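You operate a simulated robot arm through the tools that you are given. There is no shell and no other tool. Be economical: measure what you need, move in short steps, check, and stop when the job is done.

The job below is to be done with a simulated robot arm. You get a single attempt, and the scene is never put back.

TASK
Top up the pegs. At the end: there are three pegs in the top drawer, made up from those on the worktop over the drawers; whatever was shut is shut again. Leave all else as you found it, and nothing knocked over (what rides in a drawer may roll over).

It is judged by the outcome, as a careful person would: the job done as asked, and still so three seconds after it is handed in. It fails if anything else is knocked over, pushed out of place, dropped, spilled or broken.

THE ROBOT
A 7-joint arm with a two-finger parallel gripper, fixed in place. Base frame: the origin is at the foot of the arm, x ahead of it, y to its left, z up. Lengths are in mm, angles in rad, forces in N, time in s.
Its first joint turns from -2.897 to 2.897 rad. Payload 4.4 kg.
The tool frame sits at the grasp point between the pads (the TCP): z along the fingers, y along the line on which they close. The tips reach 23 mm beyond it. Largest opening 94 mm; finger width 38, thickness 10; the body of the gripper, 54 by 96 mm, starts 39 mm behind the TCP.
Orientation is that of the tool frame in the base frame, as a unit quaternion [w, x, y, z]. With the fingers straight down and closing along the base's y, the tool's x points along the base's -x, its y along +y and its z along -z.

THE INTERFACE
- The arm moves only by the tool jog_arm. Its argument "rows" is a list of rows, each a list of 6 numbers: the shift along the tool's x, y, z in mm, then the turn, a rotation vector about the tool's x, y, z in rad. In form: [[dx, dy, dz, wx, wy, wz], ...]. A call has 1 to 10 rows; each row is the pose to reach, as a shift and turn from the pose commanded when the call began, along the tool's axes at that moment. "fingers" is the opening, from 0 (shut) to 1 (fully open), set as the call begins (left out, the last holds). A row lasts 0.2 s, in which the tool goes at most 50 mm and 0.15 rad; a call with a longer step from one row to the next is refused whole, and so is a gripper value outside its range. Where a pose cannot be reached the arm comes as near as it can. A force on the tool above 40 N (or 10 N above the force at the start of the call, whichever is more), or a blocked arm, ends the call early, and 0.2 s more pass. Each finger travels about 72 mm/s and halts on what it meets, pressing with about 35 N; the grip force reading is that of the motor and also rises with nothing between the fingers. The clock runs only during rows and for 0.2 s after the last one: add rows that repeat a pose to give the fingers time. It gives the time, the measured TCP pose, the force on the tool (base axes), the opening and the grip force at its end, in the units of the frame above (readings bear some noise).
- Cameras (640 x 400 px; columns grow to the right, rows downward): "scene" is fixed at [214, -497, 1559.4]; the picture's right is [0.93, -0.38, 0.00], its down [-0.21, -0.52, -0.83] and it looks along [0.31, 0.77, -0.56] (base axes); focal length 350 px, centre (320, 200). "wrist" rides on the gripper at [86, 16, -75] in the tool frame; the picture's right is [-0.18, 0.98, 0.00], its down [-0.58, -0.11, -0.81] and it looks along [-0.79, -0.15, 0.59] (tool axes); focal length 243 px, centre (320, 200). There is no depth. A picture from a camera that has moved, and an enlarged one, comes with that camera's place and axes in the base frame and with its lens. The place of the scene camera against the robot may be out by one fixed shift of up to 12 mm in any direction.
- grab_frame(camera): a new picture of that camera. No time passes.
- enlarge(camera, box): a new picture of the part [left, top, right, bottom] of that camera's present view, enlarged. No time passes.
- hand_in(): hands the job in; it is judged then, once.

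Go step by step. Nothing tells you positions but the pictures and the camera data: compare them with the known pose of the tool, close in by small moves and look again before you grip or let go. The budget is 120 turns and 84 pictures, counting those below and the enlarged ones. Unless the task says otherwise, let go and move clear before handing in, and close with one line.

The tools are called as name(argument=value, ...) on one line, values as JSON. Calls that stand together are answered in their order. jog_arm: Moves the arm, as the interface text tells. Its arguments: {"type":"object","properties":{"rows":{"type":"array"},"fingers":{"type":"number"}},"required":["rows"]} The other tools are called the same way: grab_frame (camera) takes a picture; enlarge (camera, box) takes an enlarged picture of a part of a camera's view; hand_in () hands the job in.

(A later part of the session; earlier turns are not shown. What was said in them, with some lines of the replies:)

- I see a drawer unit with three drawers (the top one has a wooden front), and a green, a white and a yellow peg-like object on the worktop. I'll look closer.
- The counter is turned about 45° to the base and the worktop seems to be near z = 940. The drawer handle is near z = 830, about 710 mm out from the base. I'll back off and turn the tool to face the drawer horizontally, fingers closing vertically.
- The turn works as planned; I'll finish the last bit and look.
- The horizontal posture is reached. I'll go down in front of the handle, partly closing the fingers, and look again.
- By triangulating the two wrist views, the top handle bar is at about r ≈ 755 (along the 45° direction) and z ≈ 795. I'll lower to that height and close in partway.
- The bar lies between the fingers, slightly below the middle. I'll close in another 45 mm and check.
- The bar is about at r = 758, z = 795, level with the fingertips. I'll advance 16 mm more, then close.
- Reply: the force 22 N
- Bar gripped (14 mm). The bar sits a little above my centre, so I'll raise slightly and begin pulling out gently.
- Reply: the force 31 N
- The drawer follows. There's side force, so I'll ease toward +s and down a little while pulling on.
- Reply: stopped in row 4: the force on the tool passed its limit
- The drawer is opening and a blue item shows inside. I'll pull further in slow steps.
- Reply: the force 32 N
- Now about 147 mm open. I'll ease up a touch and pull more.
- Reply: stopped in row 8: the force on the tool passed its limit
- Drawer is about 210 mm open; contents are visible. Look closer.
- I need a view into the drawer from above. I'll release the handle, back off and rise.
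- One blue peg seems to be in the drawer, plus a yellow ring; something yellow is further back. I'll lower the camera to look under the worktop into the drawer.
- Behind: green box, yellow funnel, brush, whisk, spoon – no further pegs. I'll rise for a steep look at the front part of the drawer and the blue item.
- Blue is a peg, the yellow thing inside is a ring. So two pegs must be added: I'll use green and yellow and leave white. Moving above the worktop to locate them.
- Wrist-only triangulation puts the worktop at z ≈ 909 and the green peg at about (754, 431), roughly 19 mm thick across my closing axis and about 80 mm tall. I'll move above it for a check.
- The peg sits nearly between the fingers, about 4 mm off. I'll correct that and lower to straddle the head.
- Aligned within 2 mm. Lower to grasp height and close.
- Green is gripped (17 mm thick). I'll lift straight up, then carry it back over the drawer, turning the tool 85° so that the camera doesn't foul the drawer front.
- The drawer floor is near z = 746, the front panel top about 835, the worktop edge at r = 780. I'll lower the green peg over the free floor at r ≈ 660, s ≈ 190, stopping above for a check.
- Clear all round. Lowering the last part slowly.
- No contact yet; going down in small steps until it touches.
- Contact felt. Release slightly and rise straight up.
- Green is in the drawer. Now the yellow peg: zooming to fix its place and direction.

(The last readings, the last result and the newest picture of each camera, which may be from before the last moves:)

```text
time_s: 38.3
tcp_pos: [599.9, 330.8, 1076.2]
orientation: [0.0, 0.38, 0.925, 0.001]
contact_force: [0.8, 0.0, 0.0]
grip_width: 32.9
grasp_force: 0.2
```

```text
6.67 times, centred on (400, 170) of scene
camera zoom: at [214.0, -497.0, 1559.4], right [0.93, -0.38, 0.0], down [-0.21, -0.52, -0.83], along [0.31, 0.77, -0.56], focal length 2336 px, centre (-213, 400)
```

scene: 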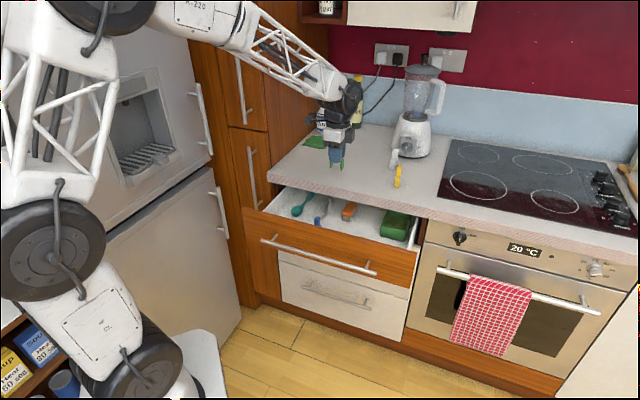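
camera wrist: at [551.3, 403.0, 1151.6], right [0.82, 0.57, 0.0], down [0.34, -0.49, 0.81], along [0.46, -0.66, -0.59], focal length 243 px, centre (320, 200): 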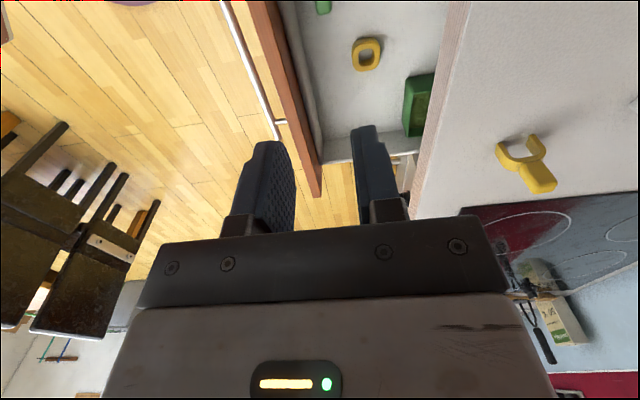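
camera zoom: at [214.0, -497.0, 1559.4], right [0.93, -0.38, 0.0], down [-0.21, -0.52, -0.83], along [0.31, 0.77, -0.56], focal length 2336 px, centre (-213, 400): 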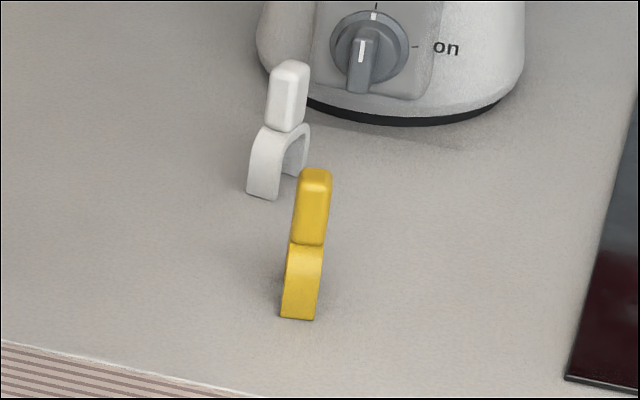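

Yellow peg: centre about (875, 375), arch along azimuth ~54°, so the closing axis should be at azimuth 144°. Moving above it with the matching turn.

jog_arm(rows=[[-16, 22, 0, 0, 0, -0.148], [-33, 45, 0, 0, 0, -0.296], [-49, 67, 0, 0, 0, -0.444], [-66, 90, 0, 0, 0, -0.592], [-82, 112, 0, 0, 0, -0.74], [-98, 135, 0, 0, 0, -0.888], [-115, 157, 0, 0, 0, -1.036], [-131, 180, 0, 0, 0, -1.184], [-148, 202, 0, 0, 0, -1.332], [-164, 225, 0, 0, 0, -1.48]], fingers=0.6)

jog_arm(rows=[[0, 0, 10, 0, 0, -0.12], [0, 0, 30, 0, 0, -0.243], [0, 0, 30, 0, 0, -0.243]])

grab_frame(camera="wrist")

enlarge(camera="scene", box=[340, 90, 460, 200])

```text
time_s: 40.5
tcp_pos: [873.1, 377.3, 1074.7]
orientation: [0.001, -0.344, 0.939, 0.0]
contact_force: [0.6, 1.6, -0.3]
grip_width: 56.6
grasp_force: 0.0
```

```text
time_s: 41.3
tcp_pos: [875.4, 378.8, 1043.6]
orientation: [0.001, -0.454, 0.891, 0.0]
contact_force: [0.2, -0.4, 0.1]
grip_width: 56.5
grasp_force: 0.1
```

```text
41 pictures are left
camera wrist: at [812.5, 317.7, 1119.9], right [-0.69, 0.73, 0.0], down [0.43, 0.41, 0.81], along [0.58, 0.56, -0.59], focal length 243 px, centre (320, 200)
```

wrist: 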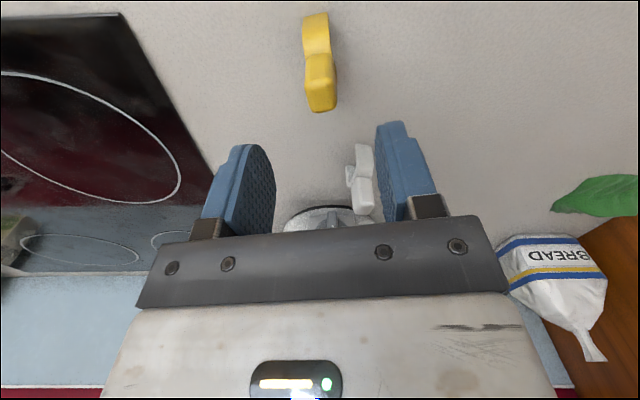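

```text
3.64 times, centred on (400, 145) of scene
camera zoom: at [214.0, -497.0, 1559.4], right [0.93, -0.38, 0.0], down [-0.21, -0.52, -0.83], along [0.31, 0.77, -0.56], focal length 1274 px, centre (29, 400)
```

zoom: 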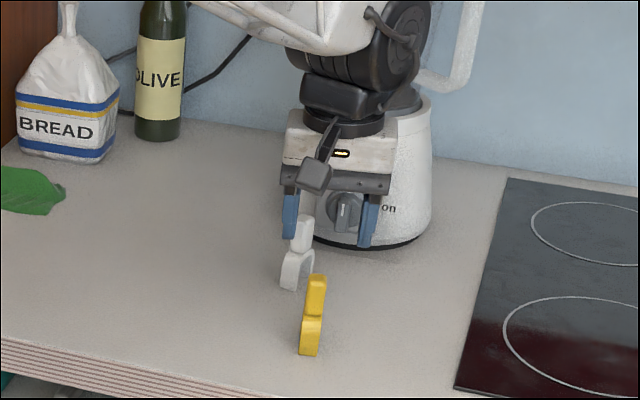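

About 6 mm too far out; correct and lower to straddle the head.

jog_arm(rows=[[6, -2, 0, 0, 0, 0], [6, -2, 30, 0, 0, 0], [6, -2, 56, 0, 0, 0], [6, -2, 56, 0, 0, 0]])

grab_frame(camera="wrist")

enlarge(camera="scene", box=[340, 90, 460, 200])

```text
time_s: 42.3
tcp_pos: [871.9, 371.0, 989.3]
orientation: [0.002, -0.455, 0.891, 0.001]
contact_force: [0.3, -0.5, 0.9]
grip_width: 56.5
grasp_force: 0.0
```

```text
39 pictures are left
camera wrist: at [809.1, 309.8, 1064.2], right [-0.69, 0.73, 0.0], down [0.43, 0.41, 0.81], along [0.59, 0.56, -0.59], focal length 243 px, centre (320, 200)
```

wrist: 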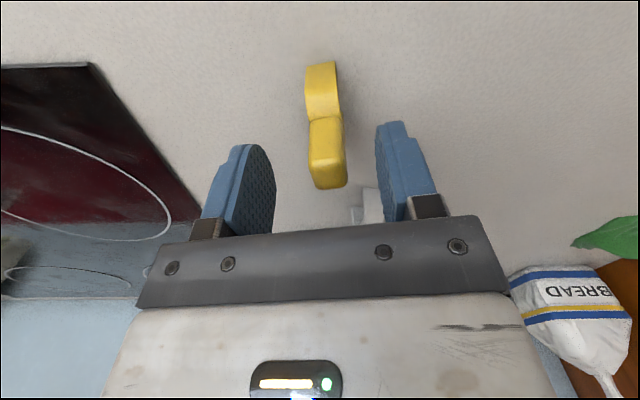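

```text
3.64 times, centred on (400, 145) of scene
camera zoom: at [214.0, -497.0, 1559.4], right [0.93, -0.38, 0.0], down [-0.21, -0.52, -0.83], along [0.31, 0.77, -0.56], focal length 1274 px, centre (29, 400)
```

zoom: 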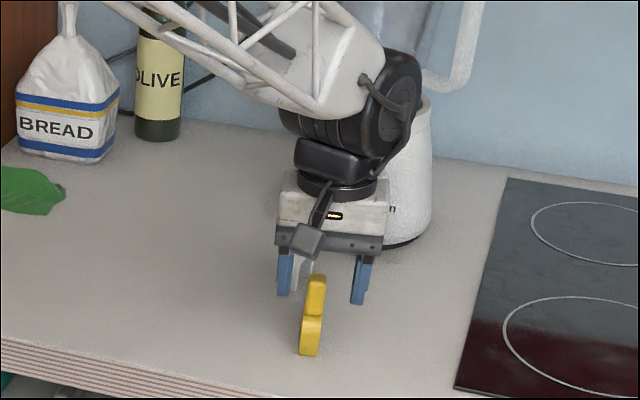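

Well centred. Lower and close.

jog_arm(rows=[[0, 1, 15, 0, 0, 0], [0, 1, 29, 0, 0, 0], [0, 1, 29, 0, 0, 0]])

jog_arm(rows=[[0, 0, 0, 0, 0, 0], [0, 0, 0, 0, 0, 0], [0, 0, 0, 0, 0, 0], [0, 0, 0, 0, 0, 0]], fingers=0)

grab_frame(camera="wrist")

```text
time_s: 43.1
tcp_pos: [871.7, 371.1, 958.6]
orientation: [0.0, -0.455, 0.89, 0.001]
contact_force: [0.0, 1.1, -0.8]
grip_width: 56.4
grasp_force: 0.0
```

```text
time_s: 44.1
tcp_pos: [872.4, 371.3, 960.2]
orientation: [0.001, -0.455, 0.891, 0.0]
contact_force: [0.6, -0.2, 0.8]
grip_width: 17.2
grasp_force: 34.8
```

```text
37 pictures are left
camera wrist: at [809.8, 310.6, 1035.2], right [-0.69, 0.73, 0.0], down [0.43, 0.41, 0.81], along [0.59, 0.56, -0.59], focal length 243 px, centre (320, 200)
```

wrist: 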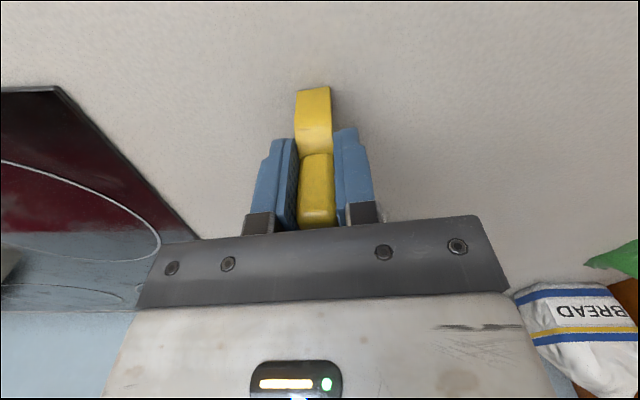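

Yellow gripped. Lift, then carry back over the drawer with the tool turned as before.

jog_arm(rows=[[0, 0, -20, 0, 0, 0], [0, 0, -55, 0, 0, 0], [0, 0, -95, 0, 0, 0], [0, 0, -130, 0, 0, 0]])

jog_arm(rows=[[14, 19, 0, 0, 0, 0.148], [28, 38, 0, 0, 0, 0.296], [42, 57, 0, 0, 0, 0.444], [56, 76, 0, 0, 0, 0.592], [70, 94, 0, 0, 0, 0.74], [85, 113, 0, 0, 0, 0.888], [99, 132, 0, 0, 0, 1.036], [113, 151, 0, 0, 0, 1.184], [127, 170, 0, 0, 0, 1.332], [141, 189, 0, 0, 0, 1.48]])

jog_arm(rows=[[0, 0, 0, 0, 0, 0.12], [0, 0, 0, 0, 0, 0.247], [0, 0, 0, 0, 0, 0.247]])

grab_frame(camera="wrist")

```text
time_s: 45.1
tcp_pos: [872.0, 375.8, 1089.6]
orientation: [-0.001, -0.454, 0.891, 0.001]
contact_force: [-0.1, 0.5, -0.7]
grip_width: 16.9
grasp_force: 34.9
```

```text
time_s: 47.3
tcp_pos: [637.6, 371.3, 1089.6]
orientation: [0.001, 0.267, 0.964, 0.001]
contact_force: [0.0, 0.3, -0.2]
grip_width: 17.0
grasp_force: 35.1
```

```text
time_s: 48.1
tcp_pos: [637.3, 371.3, 1090.2]
orientation: [0.0, 0.382, 0.924, 0.001]
contact_force: [-0.5, 0.0, 0.1]
grip_width: 16.7
grasp_force: 35.0
```

```text
36 pictures are left
camera wrist: at [588.5, 441.9, 1166.1], right [0.82, 0.57, 0.0], down [0.33, -0.49, 0.81], along [0.46, -0.66, -0.59], focal length 243 px, centre (320, 200)
```

wrist: 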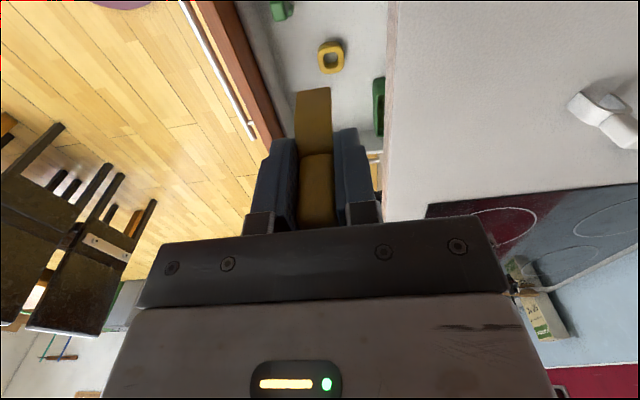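

Green is standing at r ≈ 664; the target at r ≈ 712 is free. Lowering.

jog_arm(rows=[[0, 0, 40, 0, 0, 0], [0, 0, 85, 0, 0, 0], [0, 0, 130, 0, 0, 0], [0, 0, 175, 0, 0, 0], [0, 0, 210, 0, 0, 0], [0, 0, 232, 0, 0, 0], [0, 0, 232, 0, 0, 0]])

grab_frame(camera="wrist")

enlarge(camera="scene", box=[260, 120, 440, 260])

```text
time_s: 49.7
tcp_pos: [639.5, 370.4, 859.6]
orientation: [0.0, 0.383, 0.924, 0.001]
contact_force: [0.3, -0.2, -0.3]
grip_width: 17.3
grasp_force: 35.3
```

```text
35 pictures are left
camera wrist: at [590.2, 441.6, 934.9], right [0.82, 0.57, 0.0], down [0.33, -0.49, 0.81], along [0.46, -0.66, -0.59], focal length 243 px, centre (320, 200)
```

wrist: 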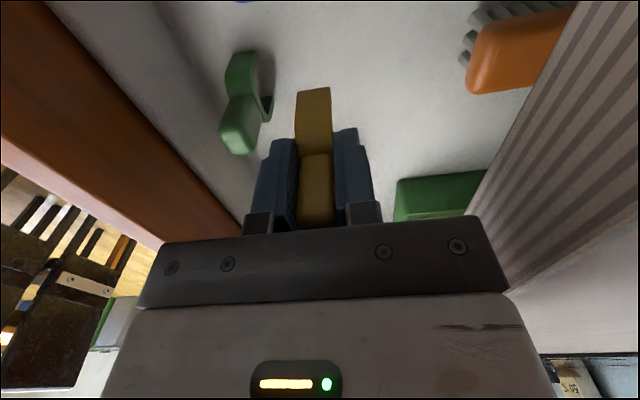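

```text
2.86 times, centred on (350, 190) of scene
camera zoom: at [214.0, -497.0, 1559.4], right [0.93, -0.38, 0.0], down [-0.21, -0.52, -0.83], along [0.31, 0.77, -0.56], focal length 1001 px, centre (234, 229)
```

zoom: 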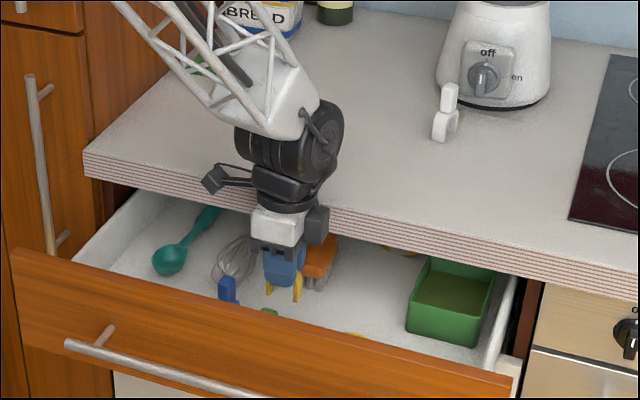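

Clearances: the worktop edge is ~20 mm from the gripper body, and green ~15 mm from the finger. I'll shift 5 mm toward the robot and go down gently.

jog_arm(rows=[[0, -5, 0, 0, 0, 0], [0, -5, 15, 0, 0, 0], [0, -5, 30, 0, 0, 0], [0, -5, 45, 0, 0, 0], [0, -5, 56, 0, 0, 0], [0, -5, 60, 0, 0, 0], [0, -5, 60, 0, 0, 0]])

grab_frame(camera="wrist")

```text
time_s: 51.3
tcp_pos: [633.8, 367.7, 798.9]
orientation: [0.0, 0.382, 0.924, 0.001]
contact_force: [0.6, 0.5, -0.4]
grip_width: 17.1
grasp_force: 35.2
```

```text
33 pictures are left
camera wrist: at [584.6, 439.3, 873.7], right [0.82, 0.57, 0.0], down [0.33, -0.49, 0.81], along [0.46, -0.66, -0.59], focal length 243 px, centre (320, 200)
```

wrist: 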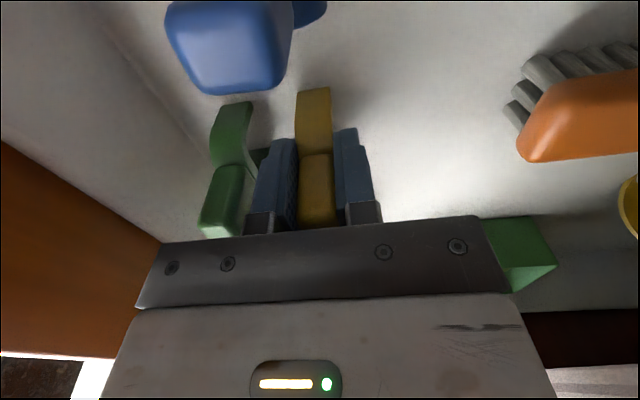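

jog_arm(rows=[[0, 0, 2, 0, 0, 0], [0, 0, 4, 0, 0, 0], [0, 0, 5, 0, 0, 0]])

```text
time_s: 52.1
tcp_pos: [632.7, 366.0, 794.0]
orientation: [0.0, 0.382, 0.924, 0.002]
contact_force: [0.2, 1.4, 23.9]
grip_width: 17.2
grasp_force: 35.3
```

Contact. Release with a small opening and rise.

jog_arm(rows=[[0, 0, -1, 0, 0, 0], [0, 0, -1, 0, 0, 0], [0, 0, -1, 0, 0, 0]], fingers=0.3)

jog_arm(rows=[[0, 0, -10, 0, 0, 0], [0, 0, -30, 0, 0, 0], [0, 0, -60, 0, 0, 0], [0, 0, -100, 0, 0, 0], [0, 0, -145, 0, 0, 0], [0, 0, -190, 0, 0, 0], [0, 0, -235, 0, 0, 0], [0, 0, -280, 0, 0, 0], [0, 0, -280, 0, 0, 0]])

enlarge(camera="scene", box=[260, 120, 440, 260])

enlarge(camera="wrist", box=[200, 0, 440, 150])

```text
time_s: 52.9
tcp_pos: [631.9, 367.4, 793.7]
orientation: [0.0, 0.382, 0.924, 0.001]
contact_force: [-0.8, 1.1, 0.2]
grip_width: 28.3
grasp_force: 0.1
```

```text
time_s: 54.9
tcp_pos: [635.5, 364.3, 1073.0]
orientation: [0.0, 0.382, 0.924, 0.001]
contact_force: [0.0, 0.5, 0.0]
grip_width: 28.4
grasp_force: 0.0
```

```text
2.86 times, centred on (350, 190) of scene
camera zoom: at [214.0, -497.0, 1559.4], right [0.93, -0.38, 0.0], down [-0.21, -0.52, -0.83], along [0.31, 0.77, -0.56], focal length 1001 px, centre (234, 229)
```

zoom: 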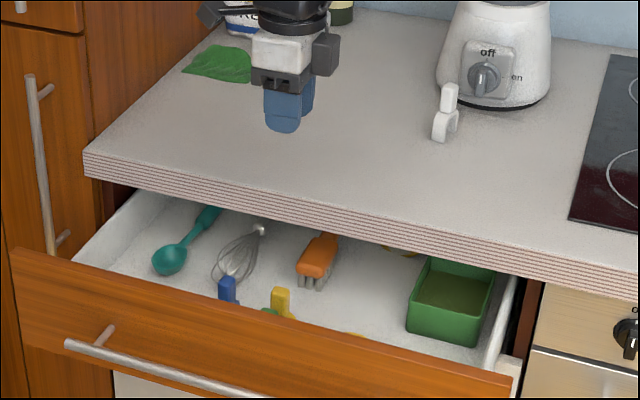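

```text
2.67 times, centred on (320, 75) of wrist
camera zoom: at [586.6, 436.0, 1149.3], right [0.82, 0.57, 0.0], down [0.33, -0.49, 0.81], along [0.46, -0.66, -0.59], focal length 647 px, centre (320, 533)
```

zoom: 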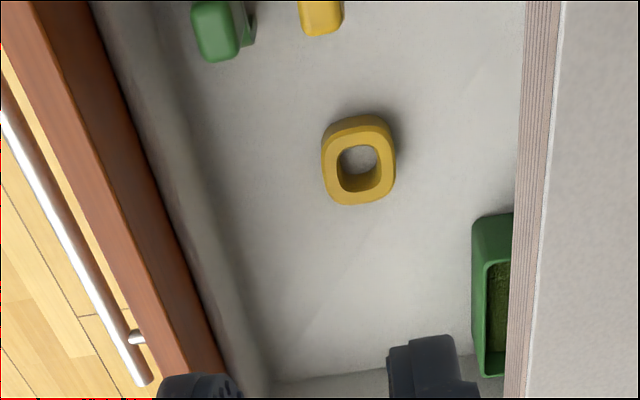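

Both pegs stand in the drawer beside the blue one: three pegs. Now I'll swing the tool back to horizontal in front of the drawer to grip the handle and shut it.

jog_arm(rows=[[0, -23, 0, -0.148, 0, 0], [0, -46, 0, -0.296, 0, 0], [0, -69, 0, -0.444, 0, 0], [0, -92, 0, -0.592, 0, 0], [0, -115, 0, -0.74, 0, 0], [0, -138, 0, -0.888, 0, 0], [0, -161, 0, -1.036, 0, 0], [0, -184, 0, -1.184, 0, 0], [0, -207, 0, -1.332, 0, 0], [0, -230, 0, -1.48, 0, 0]], fingers=0.6)

jog_arm(rows=[[0, 0, 0, -0.091, 0, 0], [0, 0, 0, -0.091, 0, 0]])

```text
time_s: 57.1
tcp_pos: [493.4, 208.8, 950.6]
orientation: [0.181, 0.347, 0.726, 0.566]
contact_force: [0.4, 1.4, 1.2]
grip_width: 56.2
grasp_force: 0.1
```

```text
time_s: 57.7
tcp_pos: [470.9, 203.2, 1073.7]
orientation: [0.27, 0.27, 0.653, 0.654]
contact_force: [-0.5, -0.2, 0.2]
grip_width: 56.5
grasp_force: 0.2
```

It arrived (the arm lagged a bit on the way). I'll check the scene and descend in front of the handle.

jog_arm(rows=[[0, -40, 0, 0, 0, 0], [0, -80, 0, 0, 0, 0], [0, -120, 0, 0, 0, 0], [0, -160, 0, 0, 0, 0], [0, -200, 0, 0, 0, 0], [0, -240, 0, 0, 0, 0], [0, -278, 0, 0, 0, 0], [0, -278, 0, 0, 0, 0]])

grab_frame(camera="scene")

grab_frame(camera="wrist")

```text
time_s: 59.5
tcp_pos: [471.3, 202.6, 794.0]
orientation: [0.27, 0.27, 0.653, 0.654]
contact_force: [0.1, 0.1, -0.1]
grip_width: 56.3
grasp_force: 0.0
```

```text
30 pictures are left
```

scene: 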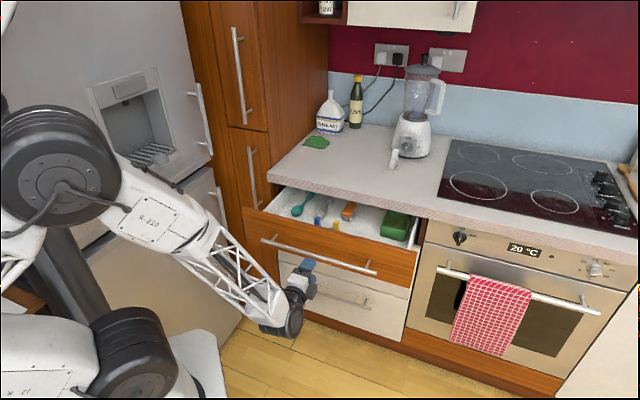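

```text
29 pictures are left
camera wrist: at [357.3, 210.0, 812.3], right [0.13, -0.13, 0.98], down [-0.16, -0.98, -0.11], along [0.98, -0.14, -0.15], focal length 243 px, centre (320, 200)
```

wrist: 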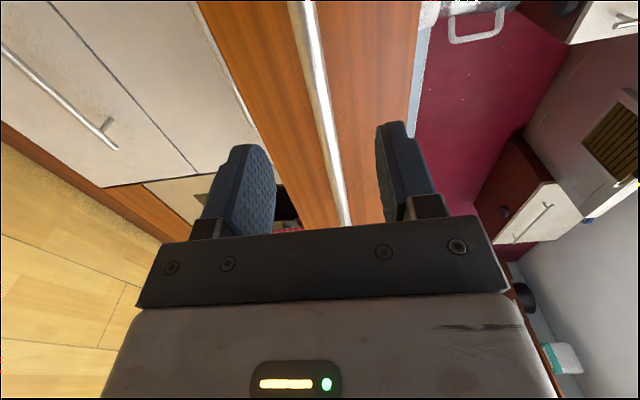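

Handle lined up between the fingers. Advance and grip.

jog_arm(rows=[[0, 1, 20, 0, 0, 0], [0, 1, 40, 0, 0, 0], [0, 1, 55, 0, 0, 0], [0, 1, 63, 0, 0, 0], [0, 1, 63, 0, 0, 0]])

jog_arm(rows=[[0, 0, 0, 0, 0, 0], [0, 0, 0, 0, 0, 0], [0, 0, 0, 0, 0, 0], [0, 0, 0, 0, 0, 0]], fingers=0)

```text
time_s: 60.7
tcp_pos: [516.4, 249.1, 798.4]
orientation: [0.27, 0.27, 0.653, 0.654]
contact_force: [-0.4, -0.1, 0.4]
grip_width: 56.5
grasp_force: 0.1
```

```text
time_s: 61.7
tcp_pos: [513.7, 247.2, 795.2]
orientation: [0.269, 0.271, 0.655, 0.652]
contact_force: [5.8, -4.7, -6.1]
grip_width: 13.3
grasp_force: 44.7
stopped in row 4: the force on the tool passed its limit (the readings are from after the stop); the commanded pose is now the measured one
```

Gripped the bar. Push the drawer in slowly.

jog_arm(rows=[[0, 0, 8, 0, 0, 0], [0, 0, 18, 0, 0, 0], [0, 0, 28, 0, 0, 0], [0, 0, 38, 0, 0, 0], [0, 0, 48, 0, 0, 0], [0, 0, 58, 0, 0, 0], [0, 0, 68, 0, 0, 0]])

```text
time_s: 62.7
tcp_pos: [538.2, 271.1, 795.1]
orientation: [0.269, 0.272, 0.654, 0.652]
contact_force: [7.7, -7.4, -5.2]
grip_width: 13.9
grasp_force: 44.9
stopped in row 4: the force on the tool passed its limit (the readings are from after the stop); the commanded pose is now the measured one
```

Force limit tripped after 34 mm; I'll continue more slowly.

jog_arm(rows=[[0, 0, 5, 0, 0, 0], [0, 0, 11, 0, 0, 0], [0, 0, 17, 0, 0, 0], [0, 0, 23, 0, 0, 0], [0, 0, 29, 0, 0, 0], [0, 0, 35, 0, 0, 0], [0, 0, 41, 0, 0, 0], [0, 0, 47, 0, 0, 0], [0, 0, 53, 0, 0, 0], [0, 0, 59, 0, 0, 0]])

enlarge(camera="scene", box=[260, 120, 440, 260])

```text
time_s: 64.9
tcp_pos: [579.9, 313.1, 793.9]
orientation: [0.27, 0.271, 0.654, 0.653]
contact_force: [8.6, -11.0, 25.0]
grip_width: 13.8
grasp_force: 44.8
```

```text
2.86 times, centred on (350, 190) of scene
camera zoom: at [214.0, -497.0, 1559.4], right [0.93, -0.38, 0.0], down [-0.21, -0.52, -0.83], along [0.31, 0.77, -0.56], focal length 1001 px, centre (234, 229)
```

zoom: 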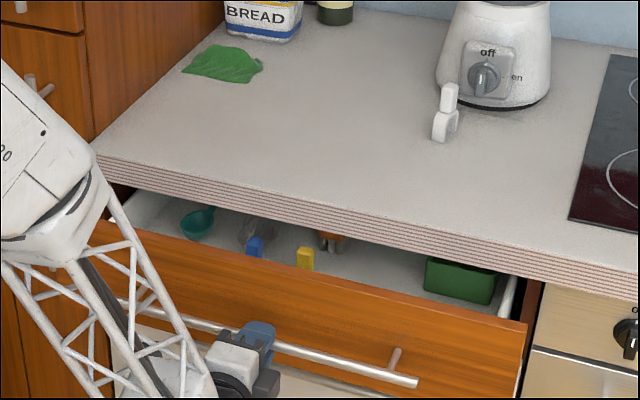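

Moving well. Continue.

jog_arm(rows=[[0, 1.5, 5, 0, 0, 0], [0, 1.5, 11, 0, 0, 0], [0, 1.5, 17, 0, 0, 0], [0, 1.5, 23, 0, 0, 0], [0, 1.5, 29, 0, 0, 0], [0, 1.5, 35, 0, 0, 0], [0, 1.5, 41, 0, 0, 0], [0, 1.5, 47, 0, 0, 0], [0, 1.5, 53, 0, 0, 0], [0, 1.5, 59, 0, 0, 0]])

enlarge(camera="scene", box=[260, 120, 440, 260])

```text
time_s: 66.9
tcp_pos: [615.6, 349.4, 795.1]
orientation: [0.269, 0.273, 0.654, 0.652]
contact_force: [4.9, -4.8, -2.2]
grip_width: 13.8
grasp_force: 45.5
stopped in row 9: the force on the tool passed its limit (the readings are from after the stop); the commanded pose is now the measured one
```

```text
2.86 times, centred on (350, 190) of scene
camera zoom: at [214.0, -497.0, 1559.4], right [0.93, -0.38, 0.0], down [-0.21, -0.52, -0.83], along [0.31, 0.77, -0.56], focal length 1001 px, centre (234, 229)
```

zoom: 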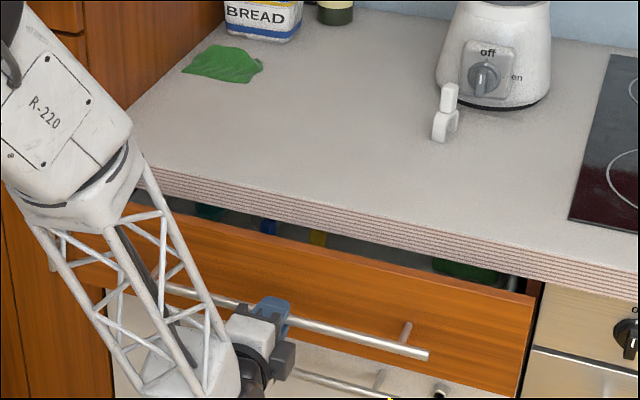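

jog_arm(rows=[[-1, 0, 5, 0, 0, 0], [-1, 0, 11, 0, 0, 0], [-1, 0, 17, 0, 0, 0], [-1, 0, 23, 0, 0, 0], [-1, 0, 29, 0, 0, 0], [-1, 0, 35, 0, 0, 0], [-1, 0, 41, 0, 0, 0], [-1, 0, 46, 0, 0, 0], [-1, 0, 51, 0, 0, 0]])

```text
time_s: 68.9
tcp_pos: [652.9, 384.2, 794.6]
orientation: [0.269, 0.273, 0.654, 0.652]
contact_force: [-24.3, 22.7, 6.5]
grip_width: 13.7
grasp_force: 45.1
```

About 12 mm to go. Ease sideways and press it home.

jog_arm(rows=[[2, 0, 2, 0, 0, 0], [2, 0, 5, 0, 0, 0], [2, 0, 8, 0, 0, 0], [2, 0, 11, 0, 0, 0], [2, 0, 14, 0, 0, 0]])

enlarge(camera="scene", box=[260, 120, 440, 260])

```text
time_s: 70.1
tcp_pos: [659.8, 395.3, 795.4]
orientation: [0.27, 0.273, 0.653, 0.653]
contact_force: [12.4, -33.6, 11.1]
grip_width: 14.0
grasp_force: 45.1
```

```text
2.86 times, centred on (350, 190) of scene
camera zoom: at [214.0, -497.0, 1559.4], right [0.93, -0.38, 0.0], down [-0.21, -0.52, -0.83], along [0.31, 0.77, -0.56], focal length 1001 px, centre (234, 229)
```

zoom: 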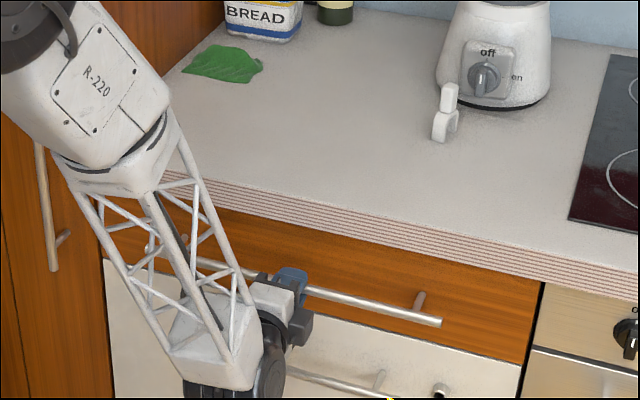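

The bar end is back at its starting picture position (392, 232). One more light press to be sure.

jog_arm(rows=[[-1, 0, 2, 0, 0, 0], [-1, 0, 4, 0, 0, 0]])

```text
time_s: 70.6
tcp_pos: [660.2, 396.3, 795.1]
orientation: [0.268, 0.272, 0.654, 0.653]
contact_force: [-17.1, -15.4, 13.8]
grip_width: 13.9
grasp_force: 45.3
stopped in row 2: the force on the tool passed its limit (the readings are from after the stop); the commanded pose is now the measured one
```

Firm stop against pure −r force: the drawer is shut. Release (small opening) and back off straight.

jog_arm(rows=[[0, 0, 0, 0, 0, 0], [0, 0, 0, 0, 0, 0], [0, 0, 0, 0, 0, 0], [0, 0, -25, 0, 0, 0], [0, 0, -60, 0, 0, 0], [0, 0, -100, 0, 0, 0], [0, 0, -140, 0, 0, 0], [0, 0, -180, 0, 0, 0]], fingers=0.5)

grab_frame(camera="scene")

enlarge(camera="scene", box=[250, 170, 450, 295])

```text
time_s: 72.4
tcp_pos: [534.6, 270.0, 794.8]
orientation: [0.268, 0.272, 0.654, 0.653]
contact_force: [0.2, -0.2, -0.3]
grip_width: 46.8
grasp_force: 0.1
```

```text
25 pictures are left
```

scene: 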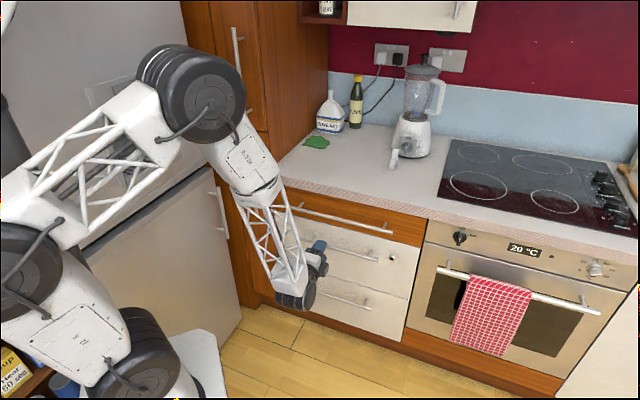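

```text
3.20 times, centred on (350, 232) of scene
camera zoom: at [214.0, -497.0, 1559.4], right [0.93, -0.38, 0.0], down [-0.21, -0.52, -0.83], along [0.31, 0.77, -0.56], focal length 1121 px, centre (224, 96)
```

zoom: 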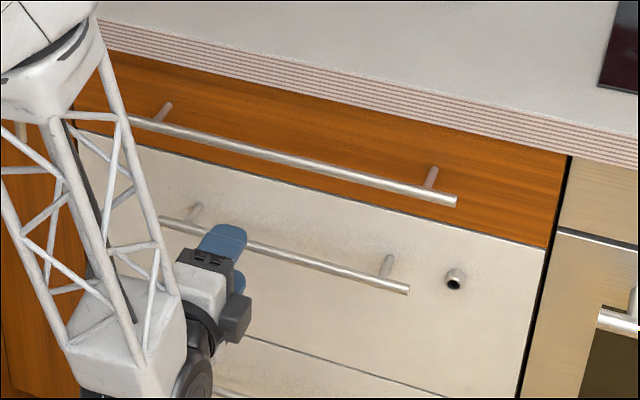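

The drawer matches its initial closed picture exactly. The white peg, blender and the rest are undisturbed, and the gripper is clear, so I'm handing in.

hand_in()

```text
The job is handed in.
```

The top drawer now holds three pegs: the blue one that was already there, plus the green and yellow from the worktop. The drawer is shut again, and the white peg and everything else on the worktop stayed where they were.
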